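You operate a simulated robot arm through the tools that you are given. There is no shell and no other tool.

You run a simulated robot arm. Do the job below in one go: nothing can be reset, and whatever is moved stays where it is left.

Task
Shut the flaps, clamp them, stick the FULL label on, then unclamp.
Fine: both flaps of the carton are shut before the red clamp comes down; the label goes on the flap with the blue tongue; the clamp ends raised and the HOLD label stays put.

It is judged by the outcome, as a careful person would: the job done as asked, and still so three seconds after it is handed in. It fails if anything else is knocked over, pushed out of place, dropped, spilled or broken.

Robot
A 7-joint arm with a two-finger parallel gripper, fixed in place. Base frame: the origin is at the foot of the arm, x ahead of it, y to its left, z up; the work surface is at about z = 760. Readings come in mm, degrees, newtons and seconds.
Its first joint turns from -166.0 to 166.0 degrees. Payload 4.4 kg.
The TCP is the grasp point between the finger pads, 23 mm short of the fingertips. In the tool frame z runs along the fingers and y along their closing line. The gripper opens to 94 mm. The fingers are 38 mm wide and 10 mm thick; the gripper's body (54 by 96 mm) begins 39 mm behind the TCP.
Orientation is that of the tool frame in the base frame, as a unit quaternion [w, x, y, z]. With the fingers straight down and closing along the base's y, the tool's x points along the base's -x, its y along +y and its z along -z.

Tools
- The arm moves only by the tool jog_arm. Its argument "motion" is a list of rows, each an object (a shift or turn left out is 0, a gripper value left out holds the last) with "delta_rot": the turn, a rotation vector about the base's x, y, z in units of 8 degrees (1.0 is 8 degrees), a list of three; "dp": the shift along the base's x, y, z in units of 20 mm (1.0 is 20 mm), a list of three; "gripper": the gripper command, from -1 (fully open) to 1 (shut), values between in proportion. In form: [{"delta_rot": [rx, ry, rz], "dp": [x, y, z], "gripper": gripper}, ...]. A call has 1 to 20 rows; each row shifts and turns the commanded pose from where the row before left it. A call with a number of a shift or a turn outside -1 to 1 is refused whole. A row lasts 0.2 s, in which the tool goes at most 50 mm and 8.6 degrees; a call with a longer step from one row to the next is refused whole, and so is a gripper value outside its range. A pose out of reach is approached as far as the arm can. The call stops where the force on the tool passes 40 N (or 10 N more than at its start, if that is more) or the arm is blocked; 0.2 s more then pass. Each finger travels about 108 mm/s and halts on what it meets, pressing with about 37 N; the grip force reading is that of the motor and also rises with nothing between the fingers. The clock runs only during rows and for 0.2 s after the last one: add rows that do not move to give the fingers time. The reply holds the time, the measured pose of the TCP, the force on the tool along the base axes, the opening and the grip force, in the units named above and with some noise, with the torque about the TCP (base axes, N m) and any sound that the robot's microphone picked up, and new pictures: "views" is both (left out), scene, wrist or none.
- Cameras (640 x 400 px; columns grow to the right, rows downward): "scene" is fixed at [45.3, -486.1, 1450]; the picture's right is [0.14, -0.99, 0.00], its down [-0.66, -0.09, -0.74] and it looks along [0.74, 0.10, -0.67] (base axes); focal length 266 px, centre (320, 200). "wrist" rides on the gripper at [86, 16, -74] in the tool frame; the picture's right is [-0.18, 0.98, 0.00], its down [-0.58, -0.11, -0.81] and it looks along [-0.79, -0.15, 0.59] (tool axes); focal length 243 px, centre (320, 200). There is no depth. A picture from a camera that has moved, and an enlarged one, comes with that camera's place and axes in the base frame and with its lens. The place of the scene camera against the robot may be out by one fixed shift of up to 18 mm in any direction.
- zoom(camera, box): a new picture of the part [left, top, right, bottom] of that camera's present view, enlarged. No time passes.
- close_job(): hands the job in; it is judged then, once.

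Nothing tells you positions but the pictures and the camera data. Unless the task says otherwise, let go and move clear before handing in.

The tools are called after "Emit:" as a command line: name --argument value ..., lists and objects as JSON in quotes. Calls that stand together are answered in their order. jog_arm: Moves the arm, as the interface text tells. Its arguments: {"type":"object","properties":{"motion":{"type":"array","items":{"type":"object","properties":{"delta_rot":{"type":"array","items":{"type":"number"}},"dp":{"type":"array","items":{"type":"number"}},"gripper":{"type":"number"}}}},"views":{"type":"string","enum":["both","scene","wrist","none"]}},"required":["motion"]} The other tools are called the same way: zoom (camera, box) takes an enlarged picture of a part of a camera's view; close_job () hands the job in.

At the start:

```text
t: 0.0
ee_pos: [199.1, -404.4, 1264.0]
tcp_rot: [0.0, 0.0, 1.0, 0.0]
force: [-0.1, -0.1, -0.1]
ft_torque: [0.03, -0.01, -0.02]
opening: 93.9
grasp_force: 0.0
```

scene: 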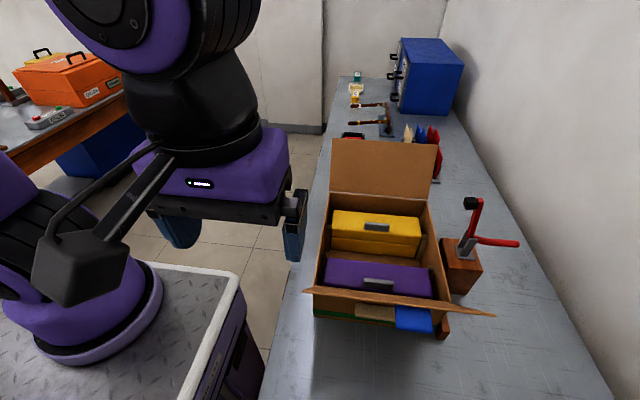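
wrist: 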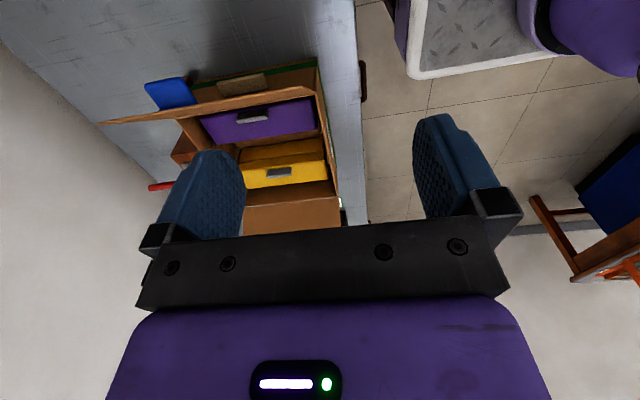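

I see a carton on the bench with two upright flaps, one with a blue tongue, and a red toggle clamp on a wooden block beside it. I'll zoom in for detail before moving.

Emit:
zoom --camera "scene" --box '[280, 120, 540, 360]'

Emit:
zoom --camera "scene" --box '[320, 60, 480, 190]'

Emit:
zoom --camera "scene" --box '[290, 260, 500, 360]'

Emit:
zoom --camera "wrist" --box '[90, 50, 370, 240]'

Emit:
zoom --camera "scene" --box '[0, 30, 160, 180]'

```text
1.67 times, centred on (410, 240) of scene
camera zoom: at [45.3, -486.1, 1450.0], right [0.14, -0.99, 0.0], down [-0.66, -0.09, -0.74], along [0.74, 0.1, -0.67], focal length 444 px, centre (170, 133)
```

zoom: 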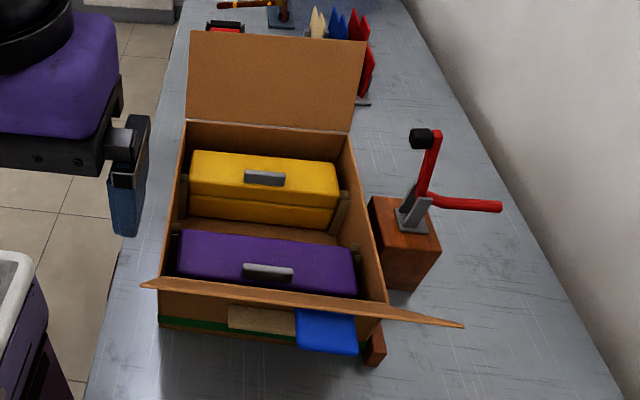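

```text
3.08 times, centred on (400, 125) of scene
camera zoom: at [45.3, -486.1, 1450.0], right [0.14, -0.99, 0.0], down [-0.66, -0.09, -0.74], along [0.74, 0.1, -0.67], focal length 820 px, centre (74, 431)
```

zoom: 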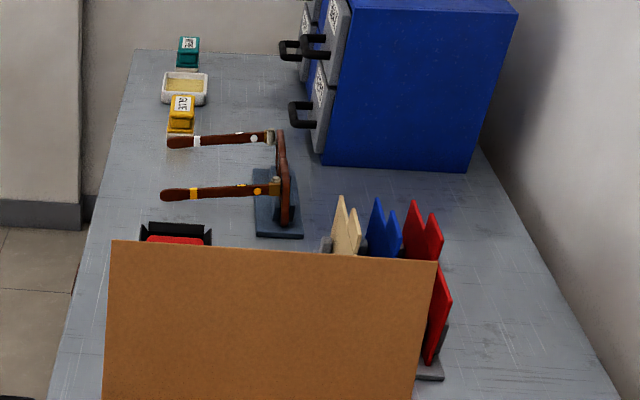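

```text
3.05 times, centred on (395, 310) of scene
camera zoom: at [45.3, -486.1, 1450.0], right [0.14, -0.99, 0.0], down [-0.66, -0.09, -0.74], along [0.74, 0.1, -0.67], focal length 812 px, centre (91, -135)
```

zoom: 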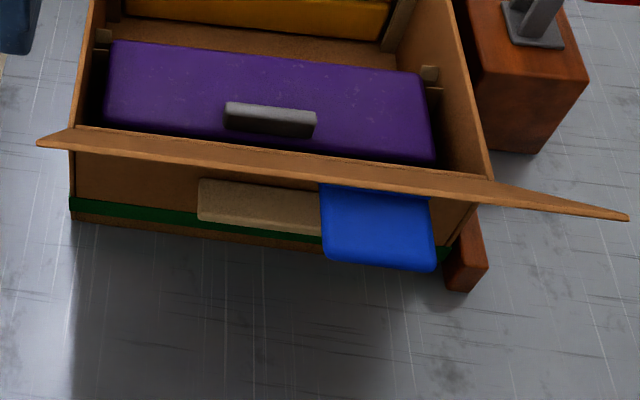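

```text
2.11 times, centred on (230, 145) of wrist
camera zoom: at [115.0, -388.6, 1339.2], right [0.18, 0.98, 0.0], down [0.58, -0.11, 0.81], along [0.79, -0.15, -0.59], focal length 511 px, centre (510, 316)
```

zoom: 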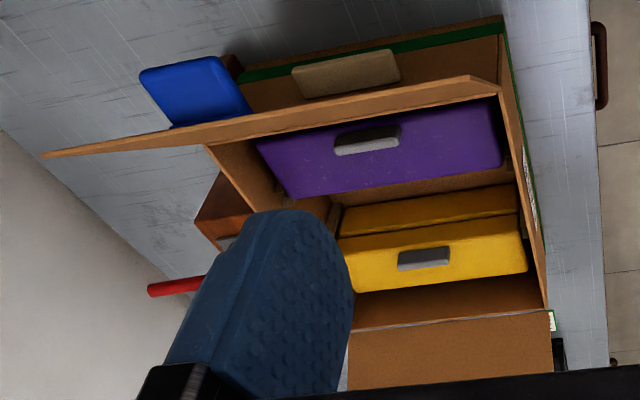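

```text
2.67 times, centred on (80, 105) of scene
camera zoom: at [45.3, -486.1, 1450.0], right [0.14, -0.99, 0.0], down [-0.66, -0.09, -0.74], along [0.74, 0.1, -0.67], focal length 710 px, centre (960, 453)
```

zoom: 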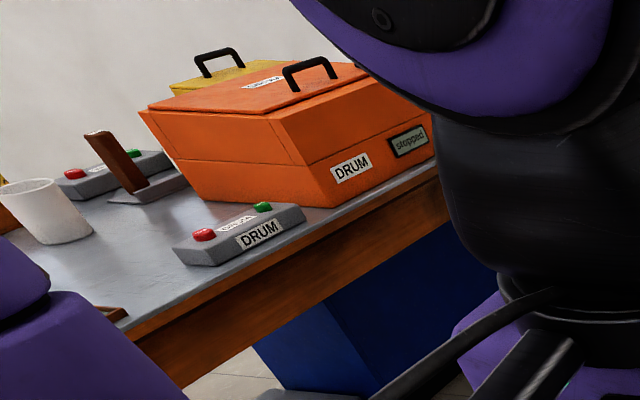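

The carton sits at roughly x 360–690, y −425 to −740, but I can't see the labels yet. I'll zoom on candidate spots.

Emit:
zoom --camera "scene" --box '[330, 65, 400, 145]'

Emit:
zoom --camera "wrist" --box '[300, 50, 370, 230]'

Emit:
zoom --camera "scene" --box '[430, 185, 530, 305]'

Emit:
zoom --camera "wrist" --box '[100, 60, 260, 200]'

```text
5.00 times, centred on (365, 105) of scene
camera zoom: at [45.3, -486.1, 1450.0], right [0.14, -0.99, 0.0], down [-0.66, -0.09, -0.74], along [0.74, 0.1, -0.67], focal length 1332 px, centre (95, 675)
```

zoom: 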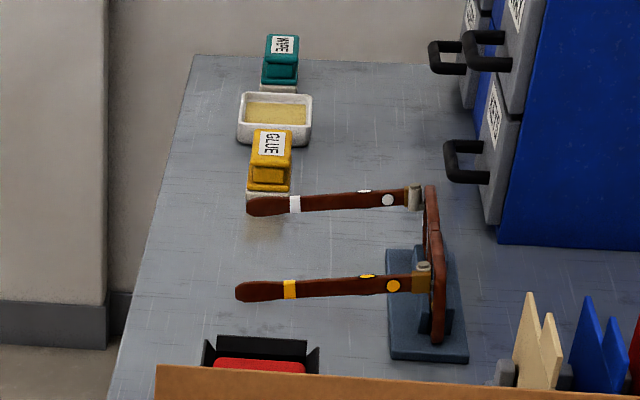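

```text
2.22 times, centred on (335, 140) of wrist
camera zoom: at [115.0, -388.6, 1339.2], right [0.18, 0.98, 0.0], down [0.58, -0.11, 0.81], along [0.79, -0.15, -0.59], focal length 539 px, centre (287, 333)
```

zoom: 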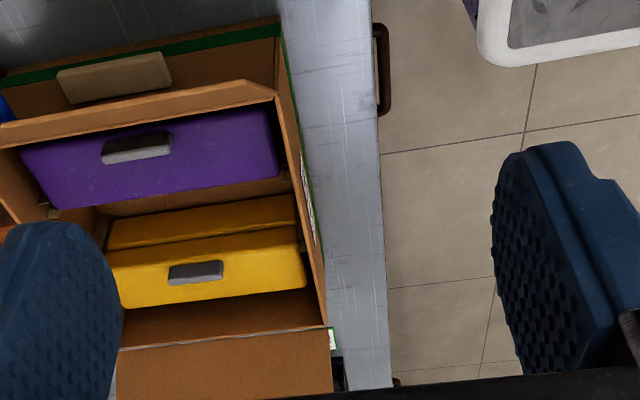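

```text
3.33 times, centred on (480, 245) of scene
camera zoom: at [45.3, -486.1, 1450.0], right [0.14, -0.99, 0.0], down [-0.66, -0.09, -0.74], along [0.74, 0.1, -0.67], focal length 888 px, centre (-213, 50)
```

zoom: 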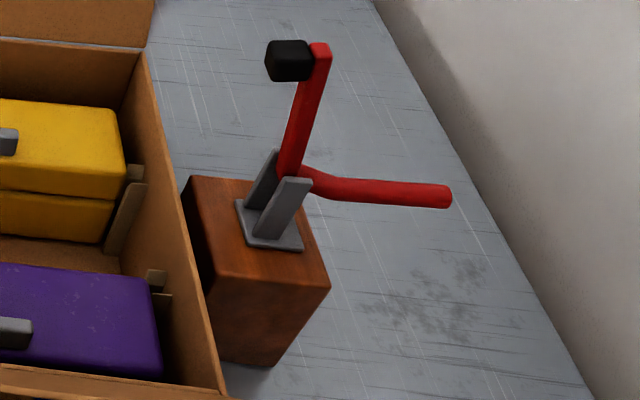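

```text
2.86 times, centred on (180, 130) of wrist
camera zoom: at [115.0, -388.6, 1339.2], right [0.18, 0.98, 0.0], down [0.58, -0.11, 0.81], along [0.79, -0.15, -0.59], focal length 693 px, centre (720, 400)
```

zoom: 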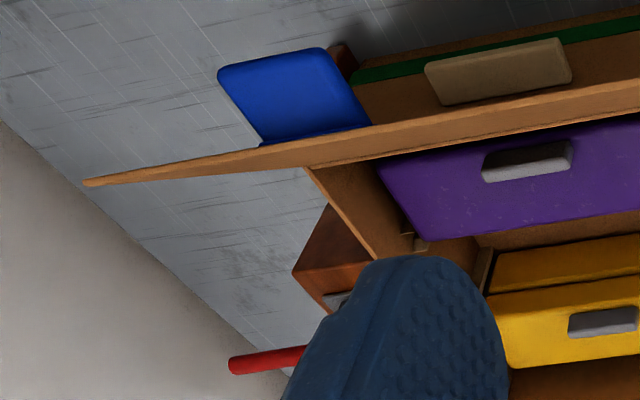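

The near flap's hinge triangulates to about (328, −437, 970) and the far hinge to about (596, −436, 980). The labels aren't in view yet, so I'll raise the arm and look behind the far flap.

Emit:
jog_arm --motion '[{"dp": [1, 0, 1]}, {"dp": [1, 0, 1]}, {"dp": [1, 0, 1]}, {"dp": [1, 0, 1]}, {"dp": [1, 0, 1]}, {"dp": [1, 0, 1]}, {"dp": [1, 0, 0]}, {"dp": [1, 0, 0]}]'

```text
t: 1.8
ee_pos: [359.4, -404.1, 1384.0]
tcp_rot: [0.0, 0.001, 1.0, 0.0]
force: [-0.3, -0.7, 0.3]
ft_torque: [-0.02, -0.04, 0.01]
opening: 94.1
grasp_force: 0.1
camera wrist: at [274.3, -388.2, 1459.0], right [0.19, 0.98, 0.0], down [0.58, -0.11, 0.81], along [0.79, -0.15, -0.59], focal length 243 px, centre (320, 200)
```

scene: 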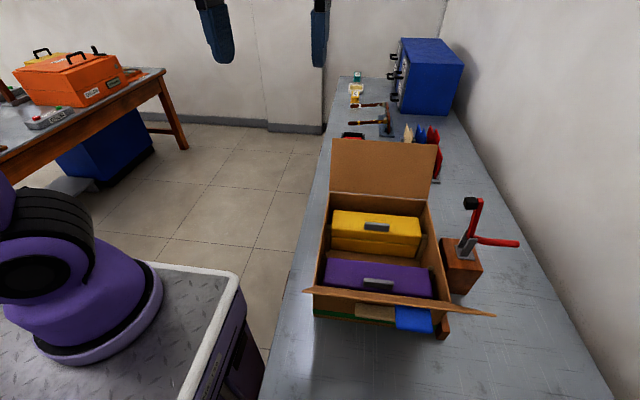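
wrist: 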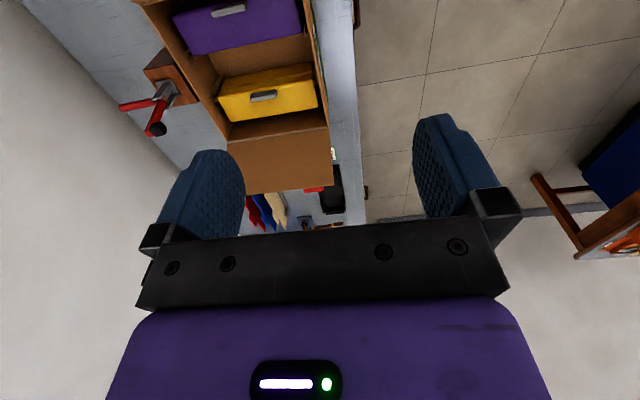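

The view now reaches past the far flap, where I can see a white and green item and a black box with a red part. I'll zoom there.

Emit:
zoom --camera "wrist" --box '[240, 100, 380, 240]'

Emit:
zoom --camera "wrist" --box '[100, 0, 360, 150]'

Emit:
zoom --camera "scene" --box '[290, 180, 500, 350]'

```text
2.86 times, centred on (310, 170) of wrist
camera zoom: at [274.3, -388.2, 1459.0], right [0.19, 0.98, 0.0], down [0.58, -0.11, 0.81], along [0.79, -0.15, -0.59], focal length 693 px, centre (349, 286)
```

zoom: 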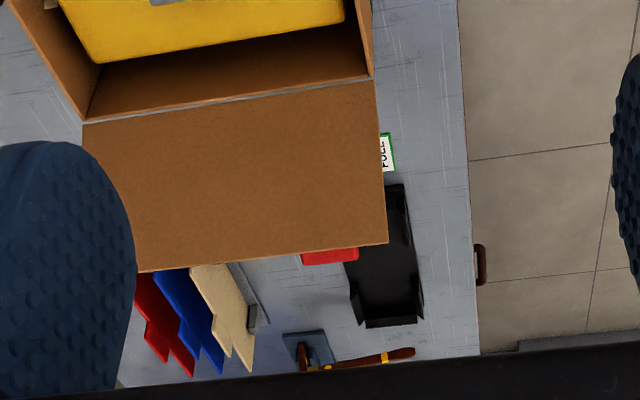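

```text
2.46 times, centred on (230, 75) of wrist
camera zoom: at [274.3, -388.2, 1459.0], right [0.19, 0.98, 0.0], down [0.58, -0.11, 0.81], along [0.79, -0.15, -0.59], focal length 597 px, centre (542, 508)
```

zoom: 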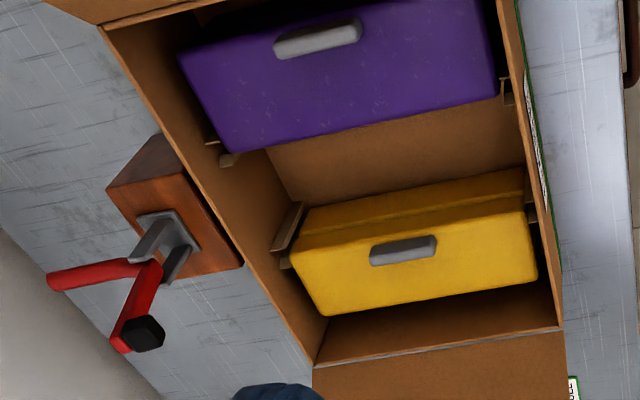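

```text
2.35 times, centred on (395, 265) of scene
camera zoom: at [45.3, -486.1, 1450.0], right [0.14, -0.99, 0.0], down [-0.66, -0.09, -0.74], along [0.74, 0.1, -0.67], focal length 627 px, centre (144, 47)
```

zoom: 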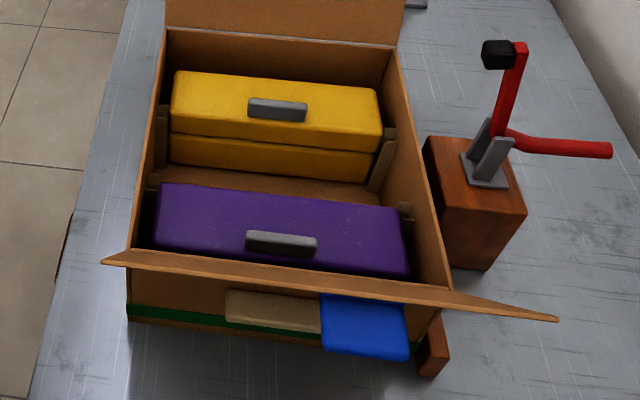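

The FULL label, white with a green border, lies near (895, −455, ~775), partly hidden behind the far flap. I'll fly over the carton at height to see that area properly.

Emit:
jog_arm --motion '[{"dp": [1, 0, 0]}, {"dp": [1, 0, 0]}, {"dp": [1, 0, 0]}, {"dp": [1, 0, 0]}, {"dp": [1, 0, 0]}, {"dp": [1, 0, 0]}, {"dp": [1, 0, 0]}, {"dp": [1, 0, 0]}, {"dp": [1, 0, 0]}, {"dp": [1, 0, 0]}, {}]'

```text
t: 4.2
ee_pos: [561.4, -403.0, 1384.1]
tcp_rot: [0.0, 0.001, 1.0, 0.0]
force: [0.3, -1.1, 0.5]
ft_torque: [-0.01, 0.02, 0.0]
opening: 93.9
grasp_force: 0.1
camera wrist: at [475.4, -387.9, 1459.3], right [0.18, 0.98, 0.0], down [0.58, -0.11, 0.81], along [0.79, -0.15, -0.59], focal length 243 px, centre (320, 200)
```

scene: 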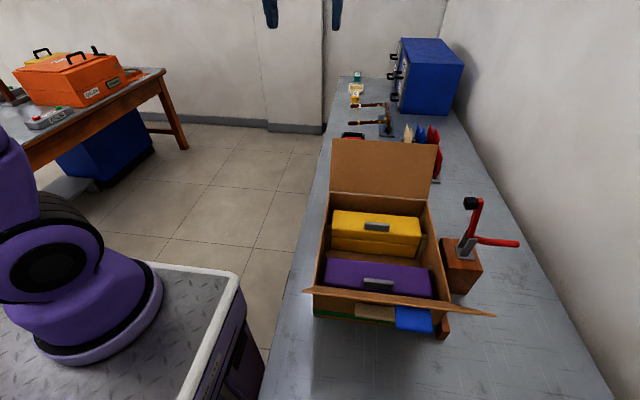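
wrist: 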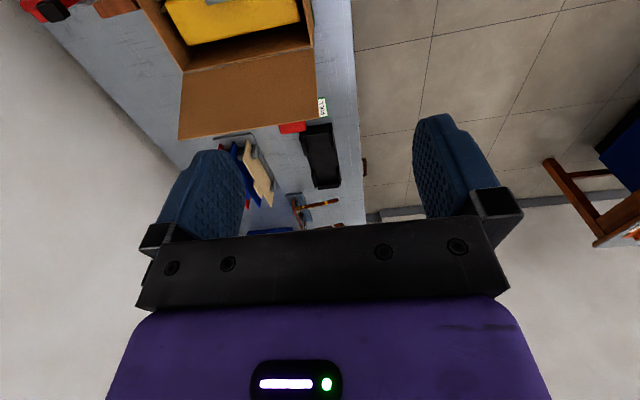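

Emit:
zoom --camera "wrist" --box '[160, 50, 380, 220]'

Emit:
zoom --camera "wrist" --box '[270, 80, 350, 130]'

```text
2.35 times, centred on (270, 135) of wrist
camera zoom: at [475.4, -387.9, 1459.3], right [0.18, 0.98, 0.0], down [0.58, -0.11, 0.81], along [0.79, -0.15, -0.59], focal length 571 px, centre (438, 353)
```

zoom: 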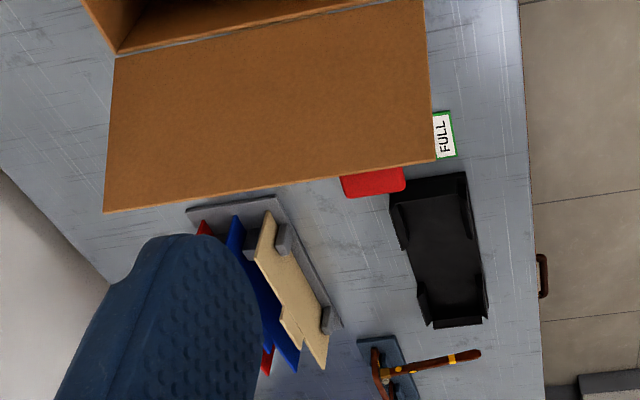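

```text
8.00 times, centred on (310, 105) of wrist
camera zoom: at [475.4, -387.9, 1459.3], right [0.18, 0.98, 0.0], down [0.58, -0.11, 0.81], along [0.79, -0.15, -0.59], focal length 1941 px, centre (400, 960)
```

zoom: 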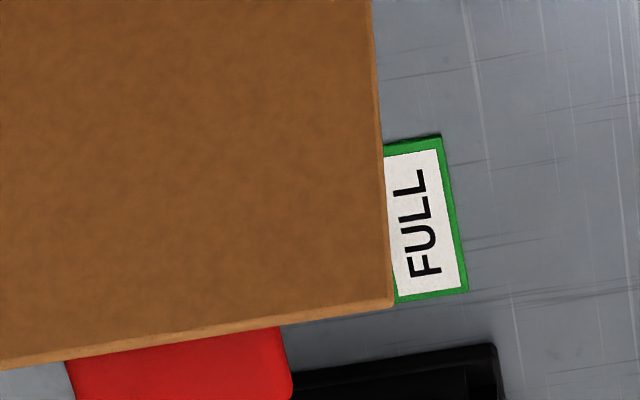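

The FULL label lies flat on the bench around x 885–955 with its left edge at y −450. I'll move further over to see the hidden part and the HOLD label.

Emit:
jog_arm --motion '[{"dp": [1, 0, 0]}, {"dp": [1, 0, 0]}, {"dp": [1, 0, 0]}, {"dp": [1, 0, 0]}, {"dp": [1, 0, 0]}, {"dp": [1, 0, 0]}, {"dp": [1, 0, 0]}, {}]'

```text
t: 6.0
ee_pos: [699.3, -404.7, 1384.3]
tcp_rot: [0.0, 0.0, 1.0, 0.001]
force: [0.8, 0.3, -0.4]
ft_torque: [-0.01, 0.02, -0.03]
opening: 94.0
grasp_force: 0.1
camera wrist: at [615.5, -389.1, 1459.3], right [0.18, 0.98, 0.0], down [0.58, -0.11, 0.81], along [0.79, -0.15, -0.59], focal length 243 px, centre (320, 200)
```

scene: 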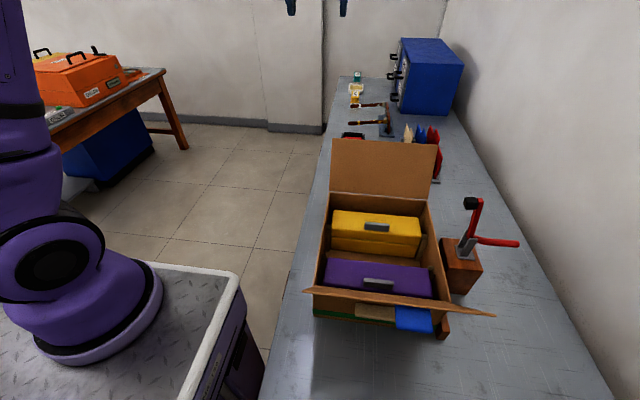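
wrist: 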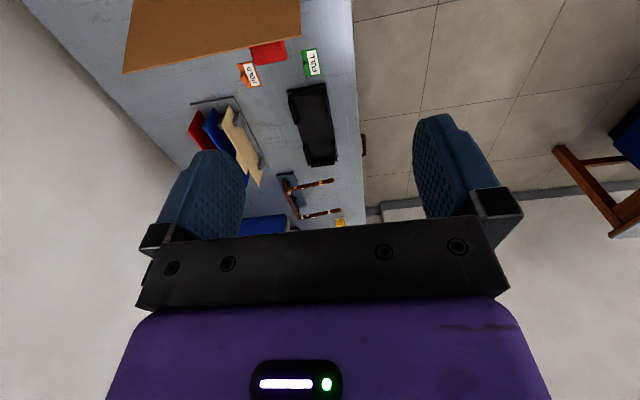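

Emit:
zoom --camera "wrist" --box '[220, 20, 340, 100]'

Emit:
zoom --camera "wrist" --box '[170, 0, 370, 180]'

```text
5.00 times, centred on (280, 60) of wrist
camera zoom: at [615.5, -389.1, 1459.3], right [0.18, 0.98, 0.0], down [0.58, -0.11, 0.81], along [0.79, -0.15, -0.59], focal length 1213 px, centre (520, 900)
```

zoom: 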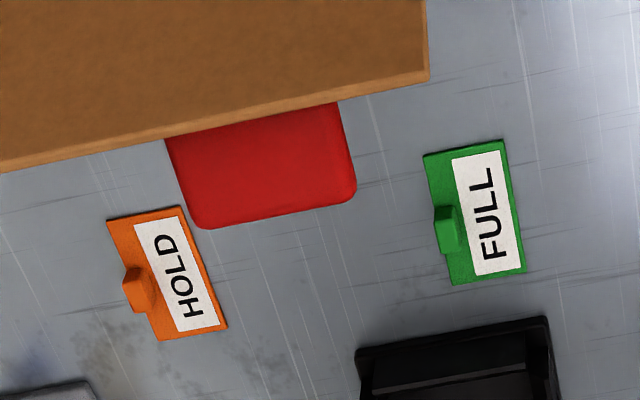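

```text
2.22 times, centred on (270, 90) of wrist
camera zoom: at [615.5, -389.1, 1459.3], right [0.18, 0.98, 0.0], down [0.58, -0.11, 0.81], along [0.79, -0.15, -0.59], focal length 539 px, centre (431, 444)
```

zoom: 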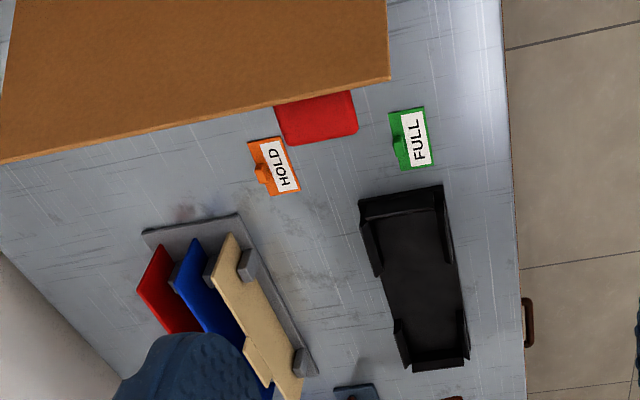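

Now I can see both labels: FULL at x 884–954, y −492 to −449, and HOLD near (920, −650). Each has a small raised tab. The far flap carries a red tongue, so the near flap is the blue-tongue one. I'll drop lower for a closer look at the FULL label's tab.

Emit:
jog_arm --motion '[{"dp": [0.25, 0.3, -1]}, {"dp": [0.25, 0.3, -1]}, {"dp": [0.25, 0.3, -1]}, {"dp": [0.25, 0.3, -1]}, {"dp": [0.25, 0.3, -1]}, {"dp": [0.25, 0.3, -1]}, {"dp": [0.25, 0.3, -1]}, {"dp": [0.25, 0.3, -1]}, {"dp": [0.25, 0.3, -1]}, {"dp": [0.25, 0.3, -1]}, {}]'

Emit:
zoom --camera "wrist" --box '[200, 0, 360, 110]'

```text
t: 8.4
ee_pos: [752.1, -345.3, 1184.6]
tcp_rot: [0.0, 0.0, 1.0, 0.0]
force: [-0.4, -0.7, 0.1]
ft_torque: [0.0, 0.03, -0.01]
opening: 93.6
grasp_force: 0.1
camera wrist: at [664.7, -328.9, 1259.4], right [0.18, 0.98, 0.0], down [0.58, -0.11, 0.81], along [0.79, -0.15, -0.59], focal length 243 px, centre (320, 200)
```

scene: 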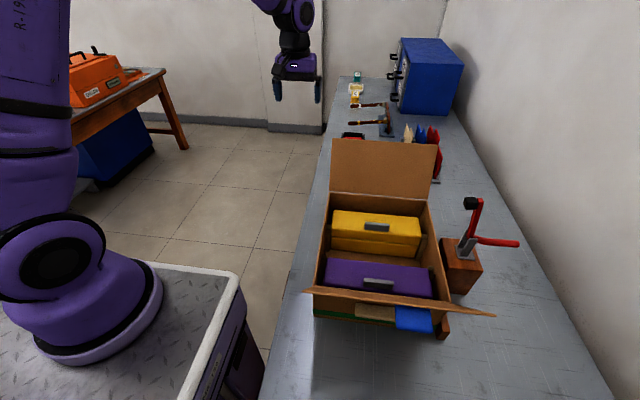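
wrist: 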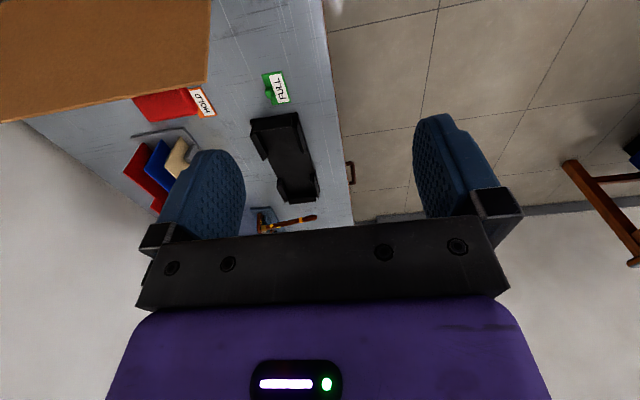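

```text
3.64 times, centred on (280, 55) of wrist
camera zoom: at [664.7, -328.9, 1259.4], right [0.18, 0.98, 0.0], down [0.58, -0.11, 0.81], along [0.79, -0.15, -0.59], focal length 882 px, centre (466, 727)
```

zoom: 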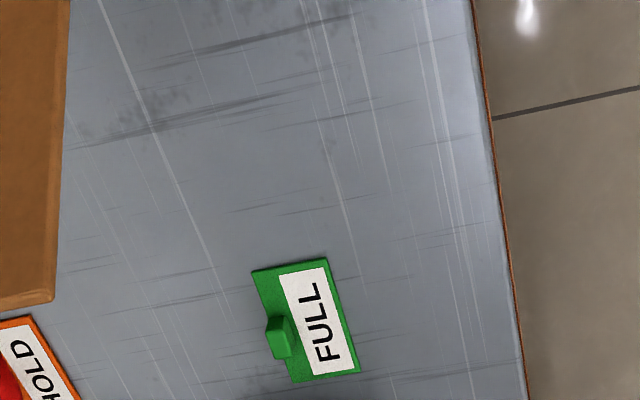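

The FULL label's tab is near (920, −484) on the bench. I want the far flap shut first: I'll close the gripper, travel behind the flap at height, and check the reach there.

Emit:
jog_arm --motion '[{"dp": [0.5, -1, 0], "gripper": 1}, {"dp": [0.5, -1, 0]}, {"dp": [0.5, -1, 0]}, {"dp": [0.5, -1, 0]}, {"dp": [0, -1, 0]}, {"dp": [0, -1, 0]}, {"dp": [0, -1, 0]}, {"dp": [0, -1, 0]}, {"dp": [0, -1, 0]}, {"dp": [0, -1, 0]}, {"dp": [0, -1, 0]}, {}]'

```text
t: 11.0
ee_pos: [791.6, -563.8, 1184.3]
tcp_rot: [0.0, 0.0, 1.0, -0.001]
force: [0.2, -0.5, 0.3]
ft_torque: [0.03, 0.0, 0.01]
opening: 0.1
grasp_force: 36.7
camera wrist: at [705.5, -548.8, 1259.5], right [0.18, 0.98, 0.0], down [0.58, -0.11, 0.81], along [0.79, -0.15, -0.59], focal length 243 px, centre (320, 200)
```

scene: 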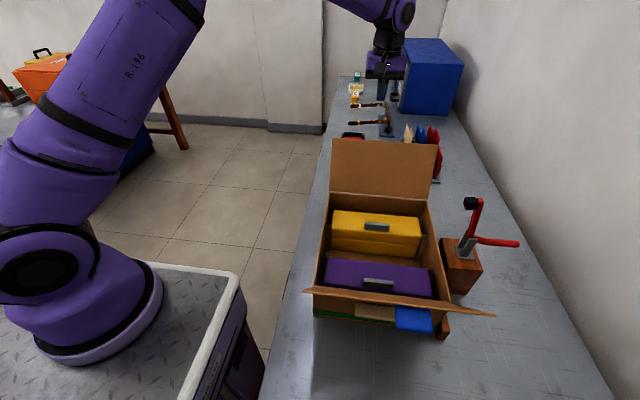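
wrist: 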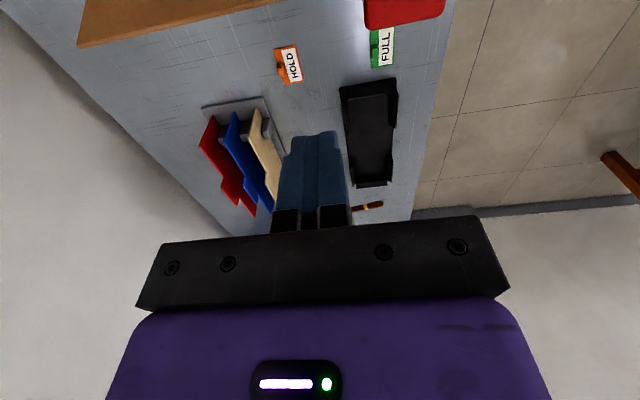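

The fingers are closed and behind the far flap, whose tip is at about x 752, z 1058. I'll lower behind it and begin pushing it over toward the carton.

Emit:
jog_arm --motion '[{"dp": [0, 0, -1]}, {"dp": [0, 0, -1]}, {"dp": [0, 0, -1]}, {"dp": [0, 0, -1]}, {"dp": [0, 0, -1]}, {"dp": [0, 0, -1]}, {"dp": [0, 0, -0.5]}, {}]'

```text
t: 12.8
ee_pos: [789.7, -564.4, 1054.4]
tcp_rot: [0.0, 0.001, 1.0, 0.0]
force: [0.1, 0.4, 0.6]
ft_torque: [0.0, 0.0, 0.02]
opening: 0.0
grasp_force: 37.7
camera wrist: at [704.7, -549.1, 1129.0], right [0.19, 0.98, 0.0], down [0.58, -0.11, 0.81], along [0.79, -0.15, -0.59], focal length 243 px, centre (320, 200)
```

scene: 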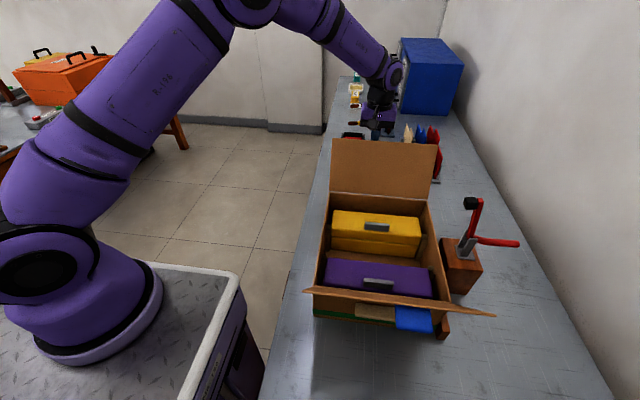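
wrist: 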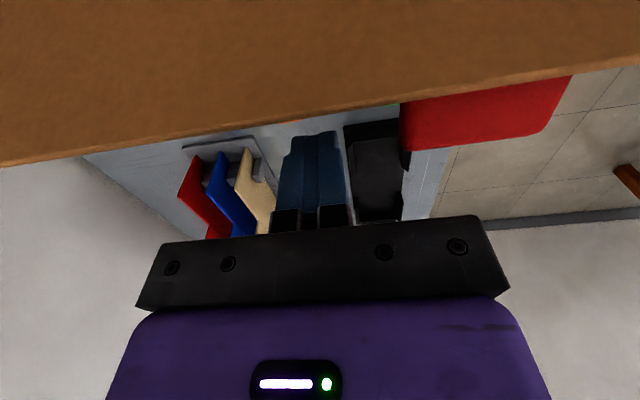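

I'm in position behind the far flap with its edge just ahead. I'll push it toward −x, sliding slightly in −y to stay clear of the red tongue.

Emit:
jog_arm --motion '[{"dp": [-0.5, -0.5, 0]}, {"dp": [-0.5, -0.5, 0]}, {"dp": [-0.5, -0.5, 0]}, {"dp": [-0.5, 0, 0]}, {"dp": [-0.5, 0, 0]}, {"dp": [-0.5, 0, 0]}, {"dp": [-0.5, 0, 0]}, {"dp": [-0.5, 0, 0]}, {"dp": [-0.5, 0, 0]}, {"dp": [-0.5, 0, 0]}]'

```text
t: 15.0
ee_pos: [690.2, -594.8, 1053.1]
tcp_rot: [-0.001, 0.0, 1.0, 0.0]
force: [0.1, -0.6, -0.4]
ft_torque: [0.01, 0.0, -0.02]
opening: 0.0
grasp_force: 36.5
camera wrist: at [605.0, -579.1, 1128.9], right [0.18, 0.98, 0.0], down [0.58, -0.11, 0.81], along [0.79, -0.15, -0.59], focal length 243 px, centre (320, 200)
```

scene: 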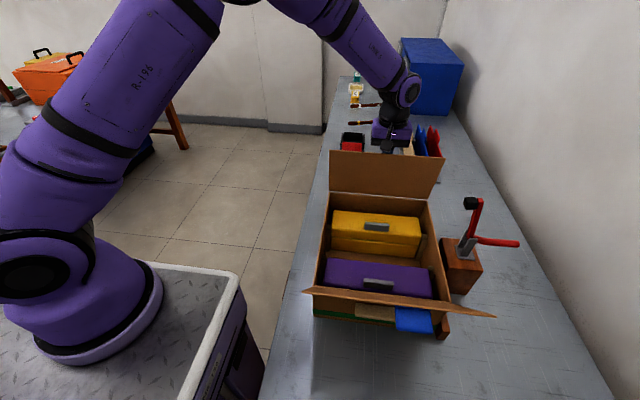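
wrist: 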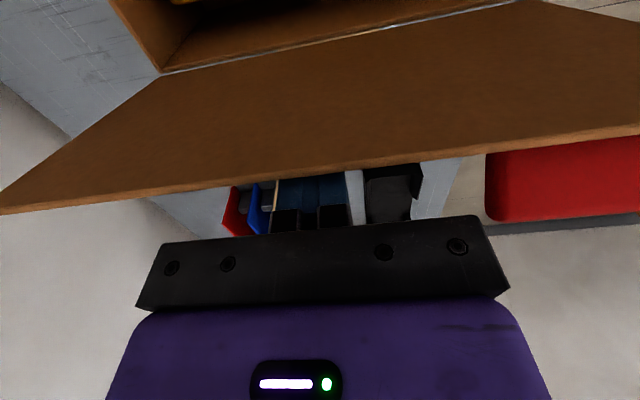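

The flap follows without noticeable force and is now near vertical. I'll keep pushing past vertical.

Emit:
jog_arm --motion '[{"dp": [-0.5, 0, 0]}, {"dp": [-0.5, 0, 0]}, {"dp": [-0.5, 0, 0]}, {"dp": [-0.5, 0, 0]}, {"dp": [-0.5, 0, 0]}, {"dp": [-0.5, 0, 0]}, {}]'

```text
t: 16.6
ee_pos: [630.7, -594.1, 1053.6]
tcp_rot: [-0.001, 0.0, 1.0, 0.0]
force: [0.0, -0.3, -0.2]
ft_torque: [-0.02, 0.0, 0.03]
opening: 0.0
grasp_force: 36.9
camera wrist: at [545.3, -578.2, 1129.1], right [0.18, 0.98, 0.0], down [0.58, -0.11, 0.81], along [0.79, -0.15, -0.59], focal length 243 px, centre (320, 200)
```

scene: 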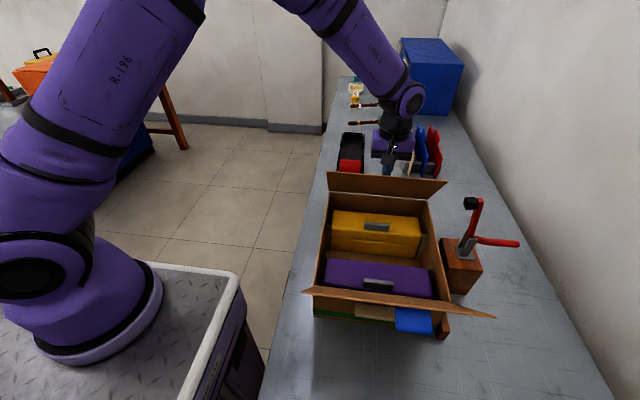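
wrist: 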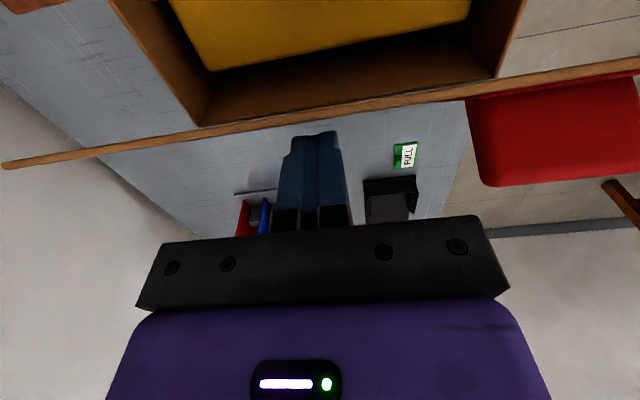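

The far flap is past vertical and tilting inward. I'll follow it down in an arc with the fingertips.

Emit:
jog_arm --motion '[{"dp": [-0.625, 0, -0.575]}, {"dp": [-0.625, 0, -0.575]}, {"dp": [-0.525, 0, -0.675]}, {"dp": [-0.525, 0, -0.675]}, {"dp": [-0.325, 0, -0.775]}, {"dp": [-0.325, 0, -0.775]}, {}]'

```text
t: 18.2
ee_pos: [570.7, -593.6, 972.8]
tcp_rot: [0.001, 0.0, 1.0, 0.0]
force: [-0.4, 0.1, -0.3]
ft_torque: [0.03, -0.02, 0.02]
opening: 0.0
grasp_force: 36.8
camera wrist: at [485.4, -578.5, 1047.7], right [0.18, 0.98, 0.0], down [0.58, -0.11, 0.81], along [0.79, -0.15, -0.59], focal length 243 px, centre (320, 200)
```

scene: 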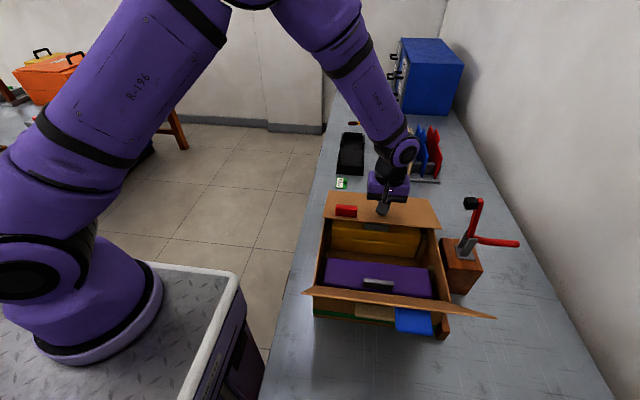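
wrist: 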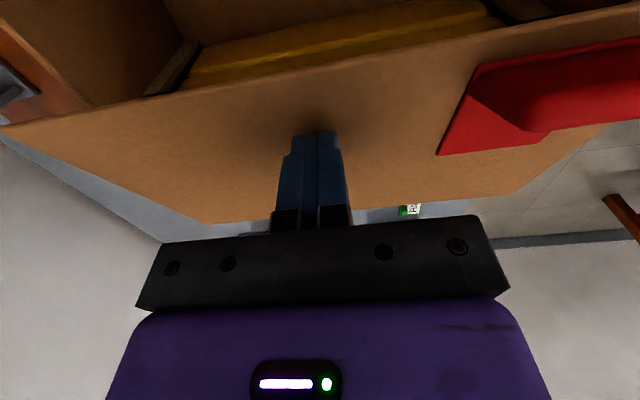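

The flap is nearly down. I'll press gently the rest of the way until contact shows in the force.

Emit:
jog_arm --motion '[{"dp": [-0.15, 0, -0.5]}, {"dp": [-0.1, 0, -0.5]}, {"dp": [0, 0, -0.4]}, {"dp": [0, 0, -0.25]}, {}]'

Emit:
zoom --camera "scene" --box '[280, 160, 500, 340]'

```text
t: 19.4
ee_pos: [565.9, -595.0, 940.4]
tcp_rot: [0.0, 0.0, 1.0, 0.0]
force: [-0.2, -0.1, 0.5]
ft_torque: [-0.04, 0.01, 0.02]
opening: 0.0
grasp_force: 37.0
camera wrist: at [480.7, -578.9, 1015.0], right [0.19, 0.98, 0.0], down [0.58, -0.11, 0.81], along [0.79, -0.15, -0.59], focal length 243 px, centre (320, 200)
```

scene: 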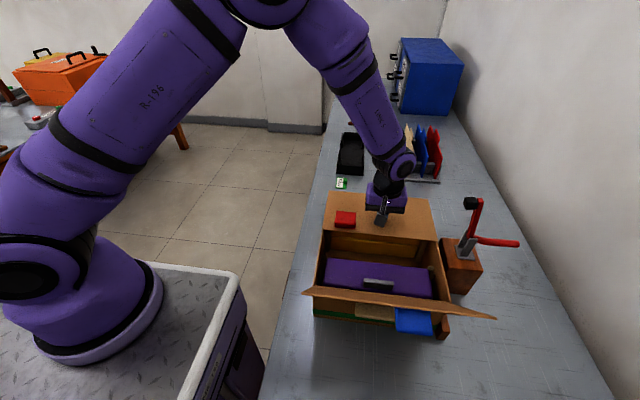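
wrist: 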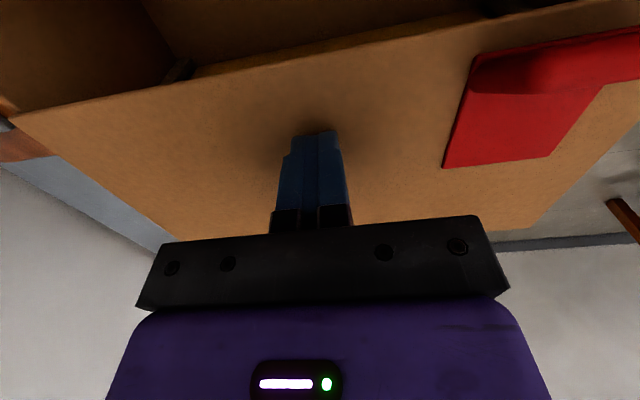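

```text
2.22 times, centred on (390, 250) of scene
camera zoom: at [45.3, -486.1, 1450.0], right [0.14, -0.99, 0.0], down [-0.66, -0.09, -0.74], along [0.74, 0.1, -0.67], focal length 592 px, centre (164, 89)
```

zoom: 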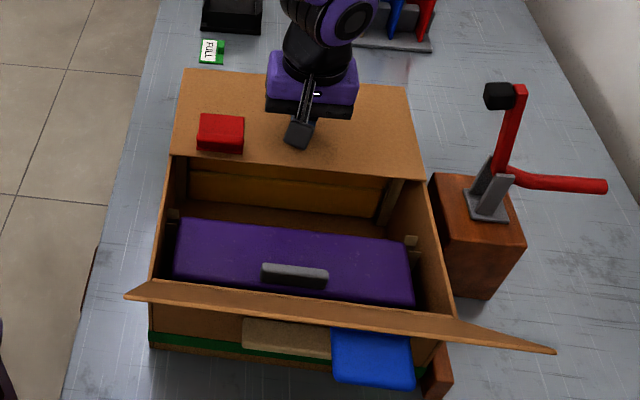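

The far flap looks flat. I'll zoom to check the red tongue and the flap seating.

Emit:
zoom --camera "wrist" --box '[400, 0, 640, 200]'

Emit:
zoom --camera "scene" --box '[300, 180, 460, 270]'

```text
2.00 times, centred on (520, 100) of wrist
camera zoom: at [480.7, -578.9, 1015.0], right [0.19, 0.98, 0.0], down [0.58, -0.11, 0.81], along [0.79, -0.15, -0.59], focal length 485 px, centre (-80, 400)
```

zoom: 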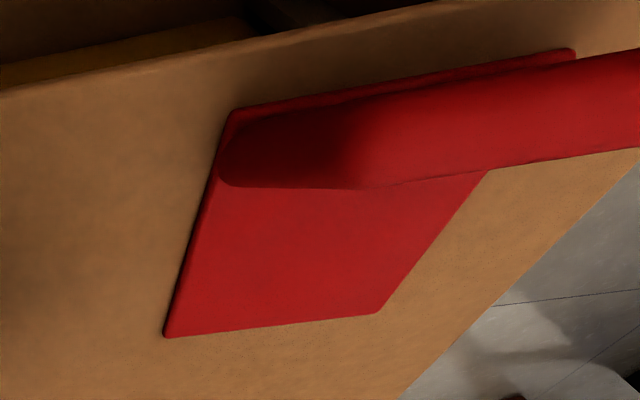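

```text
4.00 times, centred on (380, 225) of scene
camera zoom: at [45.3, -486.1, 1450.0], right [0.14, -0.99, 0.0], down [-0.66, -0.09, -0.74], along [0.74, 0.1, -0.67], focal length 1065 px, centre (80, 100)
```

zoom: 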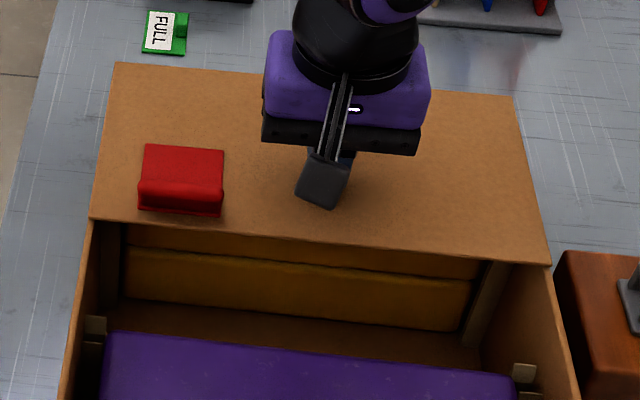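

The far flap is down flat, with a red L-shaped grip standing on it. I'll lift off, check it stays, and travel over to the outside of the near flap.

Emit:
jog_arm --motion '[{"dp": [0, 0, 0.5]}, {"dp": [0, 0, 1]}, {"dp": [0, 0, 1]}, {"dp": [0, 0, 1]}, {"dp": [0, 0, 1]}, {"dp": [0, 0, 1]}, {"dp": [0, 0, 1]}, {"dp": [0, 0, 1]}, {"dp": [0, 0, 1]}, {"dp": [0, 0, 1]}, {"dp": [0, 0, 1]}, {"dp": [0, 0, 1]}, {"dp": [-1, -0.4, 0]}, {"dp": [-1, -0.4, 0]}, {"dp": [-1, -0.4, 0]}, {"dp": [-1, -0.4, 0]}]'

Emit:
zoom --camera "scene" --box '[280, 160, 500, 340]'

```text
t: 22.8
ee_pos: [486.5, -626.3, 1170.2]
tcp_rot: [-0.001, 0.001, 1.0, 0.0]
force: [-0.1, -0.1, -0.2]
ft_torque: [-0.02, 0.04, 0.0]
opening: 0.1
grasp_force: 36.7
camera wrist: at [401.6, -610.6, 1244.9], right [0.18, 0.98, 0.0], down [0.58, -0.11, 0.81], along [0.79, -0.15, -0.59], focal length 243 px, centre (320, 200)
```

scene: 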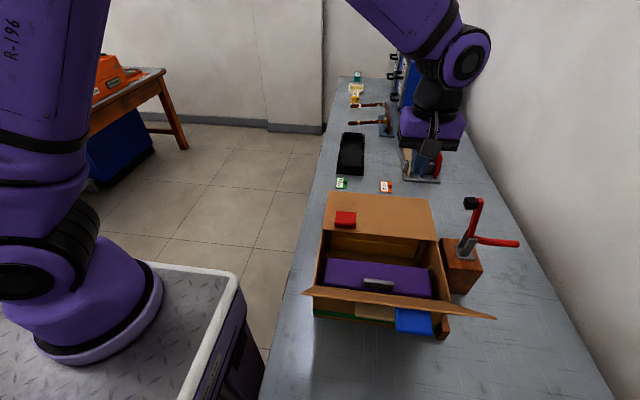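
wrist: 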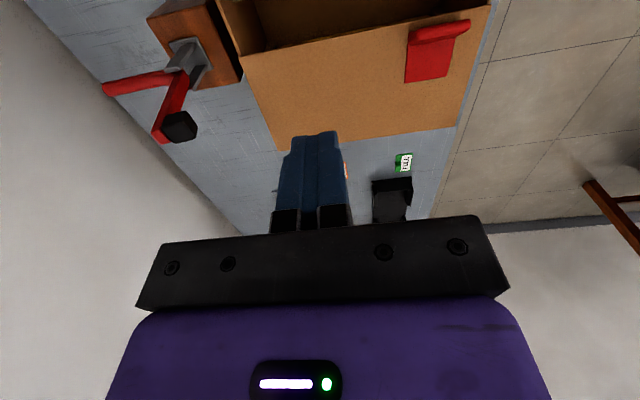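

```text
2.22 times, centred on (390, 250) of scene
camera zoom: at [45.3, -486.1, 1450.0], right [0.14, -0.99, 0.0], down [-0.66, -0.09, -0.74], along [0.74, 0.1, -0.67], focal length 592 px, centre (164, 89)
```

zoom: 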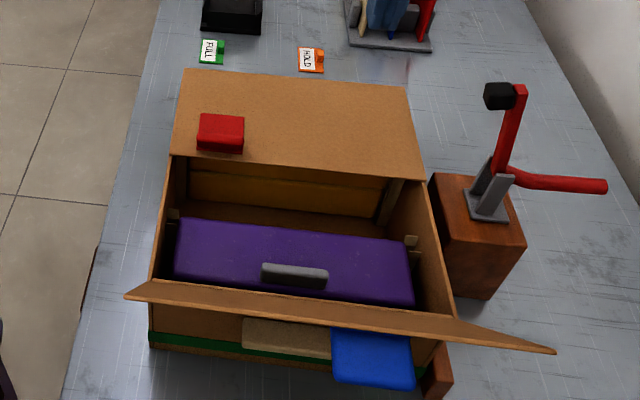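

The far flap stays shut. I'll continue at height to the robot side of the near flap, around y −680, clear of the blue tongue.

Emit:
jog_arm --motion '[{"dp": [-1, -0.2, 0]}, {"dp": [-1, -0.2, 0]}, {"dp": [-1, -0.2, 0]}, {"dp": [-1, -0.2, 0]}, {"dp": [-1, -0.2, 0]}, {"dp": [-1, -0.2, 0]}, {"dp": [-1, -0.2, 0]}, {"dp": [-1, -0.2, 0]}, {"dp": [-1, -0.2, 0]}, {"dp": [-1, -0.2, 0]}, {"dp": [-1, -0.2, 0]}, {"dp": [-1, -0.2, 0]}, {"dp": [-1, -0.2, 0]}, {"dp": [-1, -0.1, 0]}, {}]'

```text
t: 26.0
ee_pos: [204.9, -680.5, 1170.4]
tcp_rot: [0.0, 0.0, 1.0, 0.0]
force: [-0.5, -0.1, 0.6]
ft_torque: [0.02, 0.02, -0.04]
opening: 0.0
grasp_force: 36.8
camera wrist: at [120.6, -665.1, 1245.9], right [0.18, 0.98, 0.0], down [0.58, -0.11, 0.81], along [0.79, -0.15, -0.59], focal length 243 px, centre (320, 200)
```

scene: 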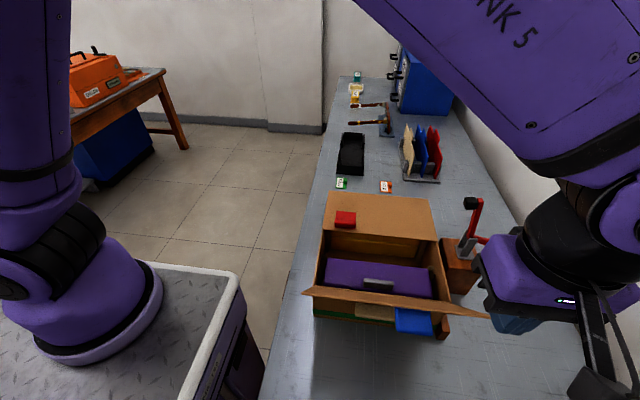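
wrist: 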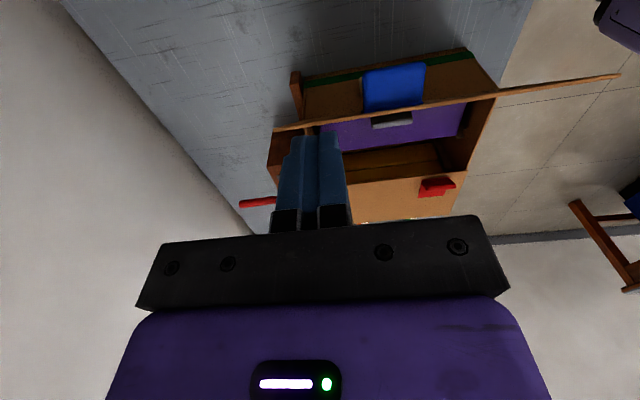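

The near flap's tip is at about x 262, z 1047, and I'm just outside it. I'll lower and push it toward +x.

Emit:
jog_arm --motion '[{"dp": [0, 0, -1]}, {"dp": [0, 0, -1]}, {"dp": [0, 0, -1]}, {"dp": [0, 0, -1]}, {"dp": [0, 0, -1]}, {"dp": [0, 0, -1]}, {"dp": [0.5, 0, 0]}, {"dp": [0.5, 0, 0]}, {"dp": [0.5, 0, 0]}, {"dp": [0.5, 0, 0]}, {"dp": [0.5, 0, 0]}, {"dp": [0.5, 0, 0]}, {"dp": [0.5, 0, 0]}, {"dp": [0.5, 0, 0]}, {"dp": [0.5, 0, 0]}, {"dp": [0.5, 0, 0]}]'

```text
t: 28.5
ee_pos: [253.9, -680.5, 1054.3]
tcp_rot: [-0.002, 0.003, 1.0, -0.003]
force: [-7.8, 7.0, 13.5]
ft_torque: [0.06, -0.26, 0.15]
opening: 0.3
grasp_force: 37.3
stopped in row 12: the force on the tool passed its limit at 48 N (the readings are from after the stop); the commanded pose is now the measured one
camera wrist: at [169.2, -664.5, 1129.8], right [0.19, 0.98, -0.01], down [0.58, -0.11, 0.81], along [0.79, -0.16, -0.59], focal length 243 px, centre (320, 200)
```

scene: 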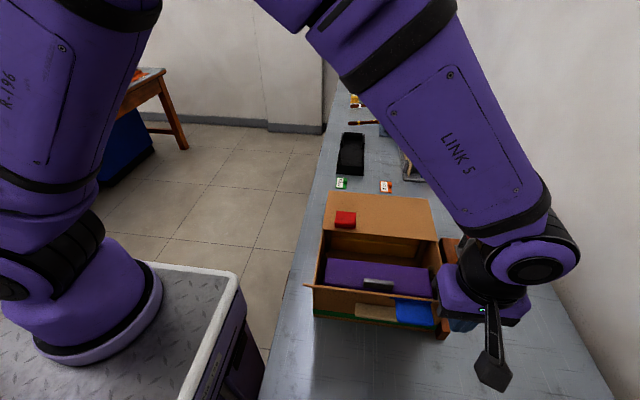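
wrist: 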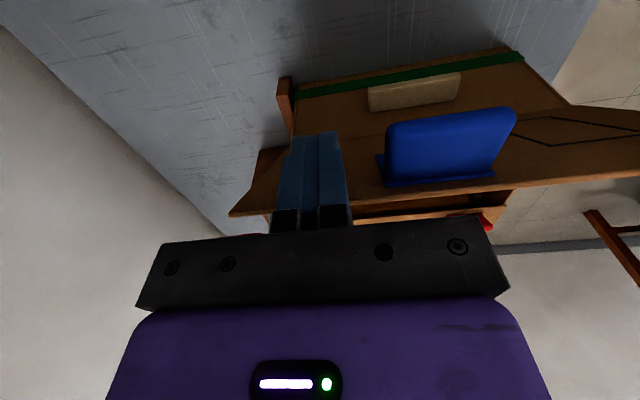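

The push stopped at first contact with a force spike, so something is resisting. I'll zoom in to see what's touching.

Emit:
zoom --camera "scene" --box '[290, 230, 560, 400]'

Emit:
zoom --camera "wrist" --box '[200, 30, 640, 250]'

```text
2.35 times, centred on (425, 315) of scene
camera zoom: at [45.3, -486.1, 1450.0], right [0.14, -0.99, 0.0], down [-0.66, -0.09, -0.74], along [0.74, 0.1, -0.67], focal length 627 px, centre (73, -71)
```

zoom: 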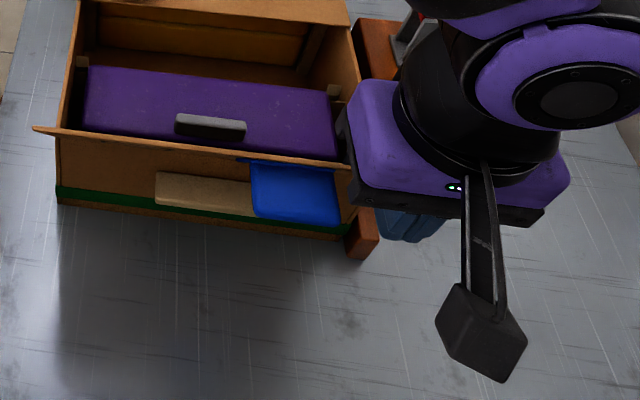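

```text
1.45 times, centred on (420, 140) of wrist
camera zoom: at [169.2, -664.5, 1129.8], right [0.19, 0.98, -0.01], down [0.58, -0.11, 0.81], along [0.79, -0.16, -0.59], focal length 353 px, centre (174, 287)
```

zoom: 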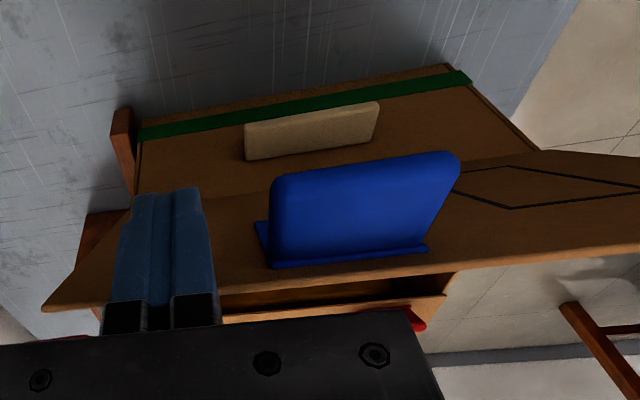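

The finger pad grips the flap's edge: the reaction lies exactly along the flap, so a straight push only jams it. I'll back off slightly, then follow the flap tip's arc (rising as it goes over).

Emit:
jog_arm --motion '[{"dp": [-0.2, 0, 0.1]}, {"dp": [0.62, 0, 0.32]}, {"dp": [0.64, 0, 0.28]}, {"dp": [0.66, 0, 0.22]}, {}]'

```text
t: 29.7
ee_pos: [290.5, -681.1, 1072.4]
tcp_rot: [-0.002, 0.001, 1.0, -0.002]
force: [-0.2, 0.7, 0.0]
ft_torque: [0.02, 0.0, 0.0]
opening: 0.0
grasp_force: 37.1
camera wrist: at [205.7, -665.7, 1147.3], right [0.19, 0.98, -0.01], down [0.58, -0.11, 0.81], along [0.79, -0.15, -0.59], focal length 243 px, centre (320, 200)
```

scene: 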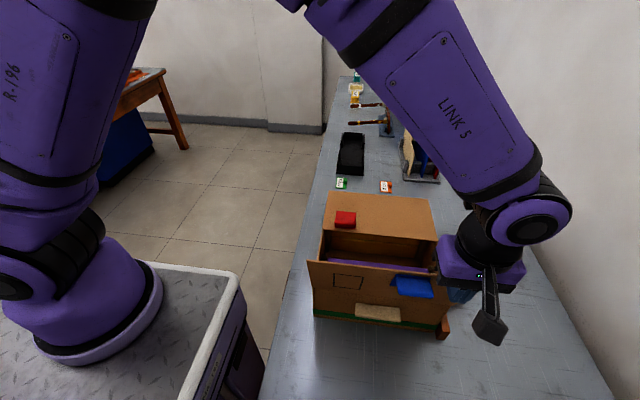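
wrist: 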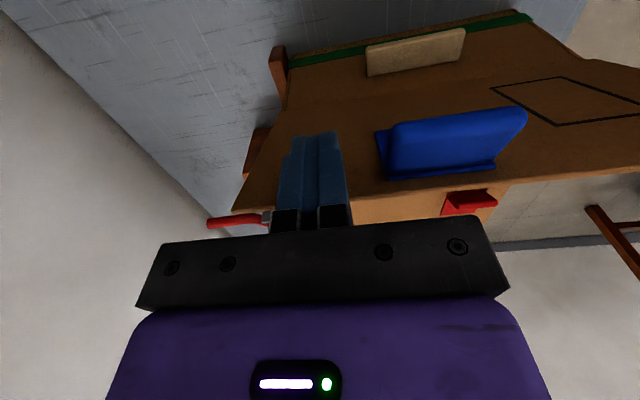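

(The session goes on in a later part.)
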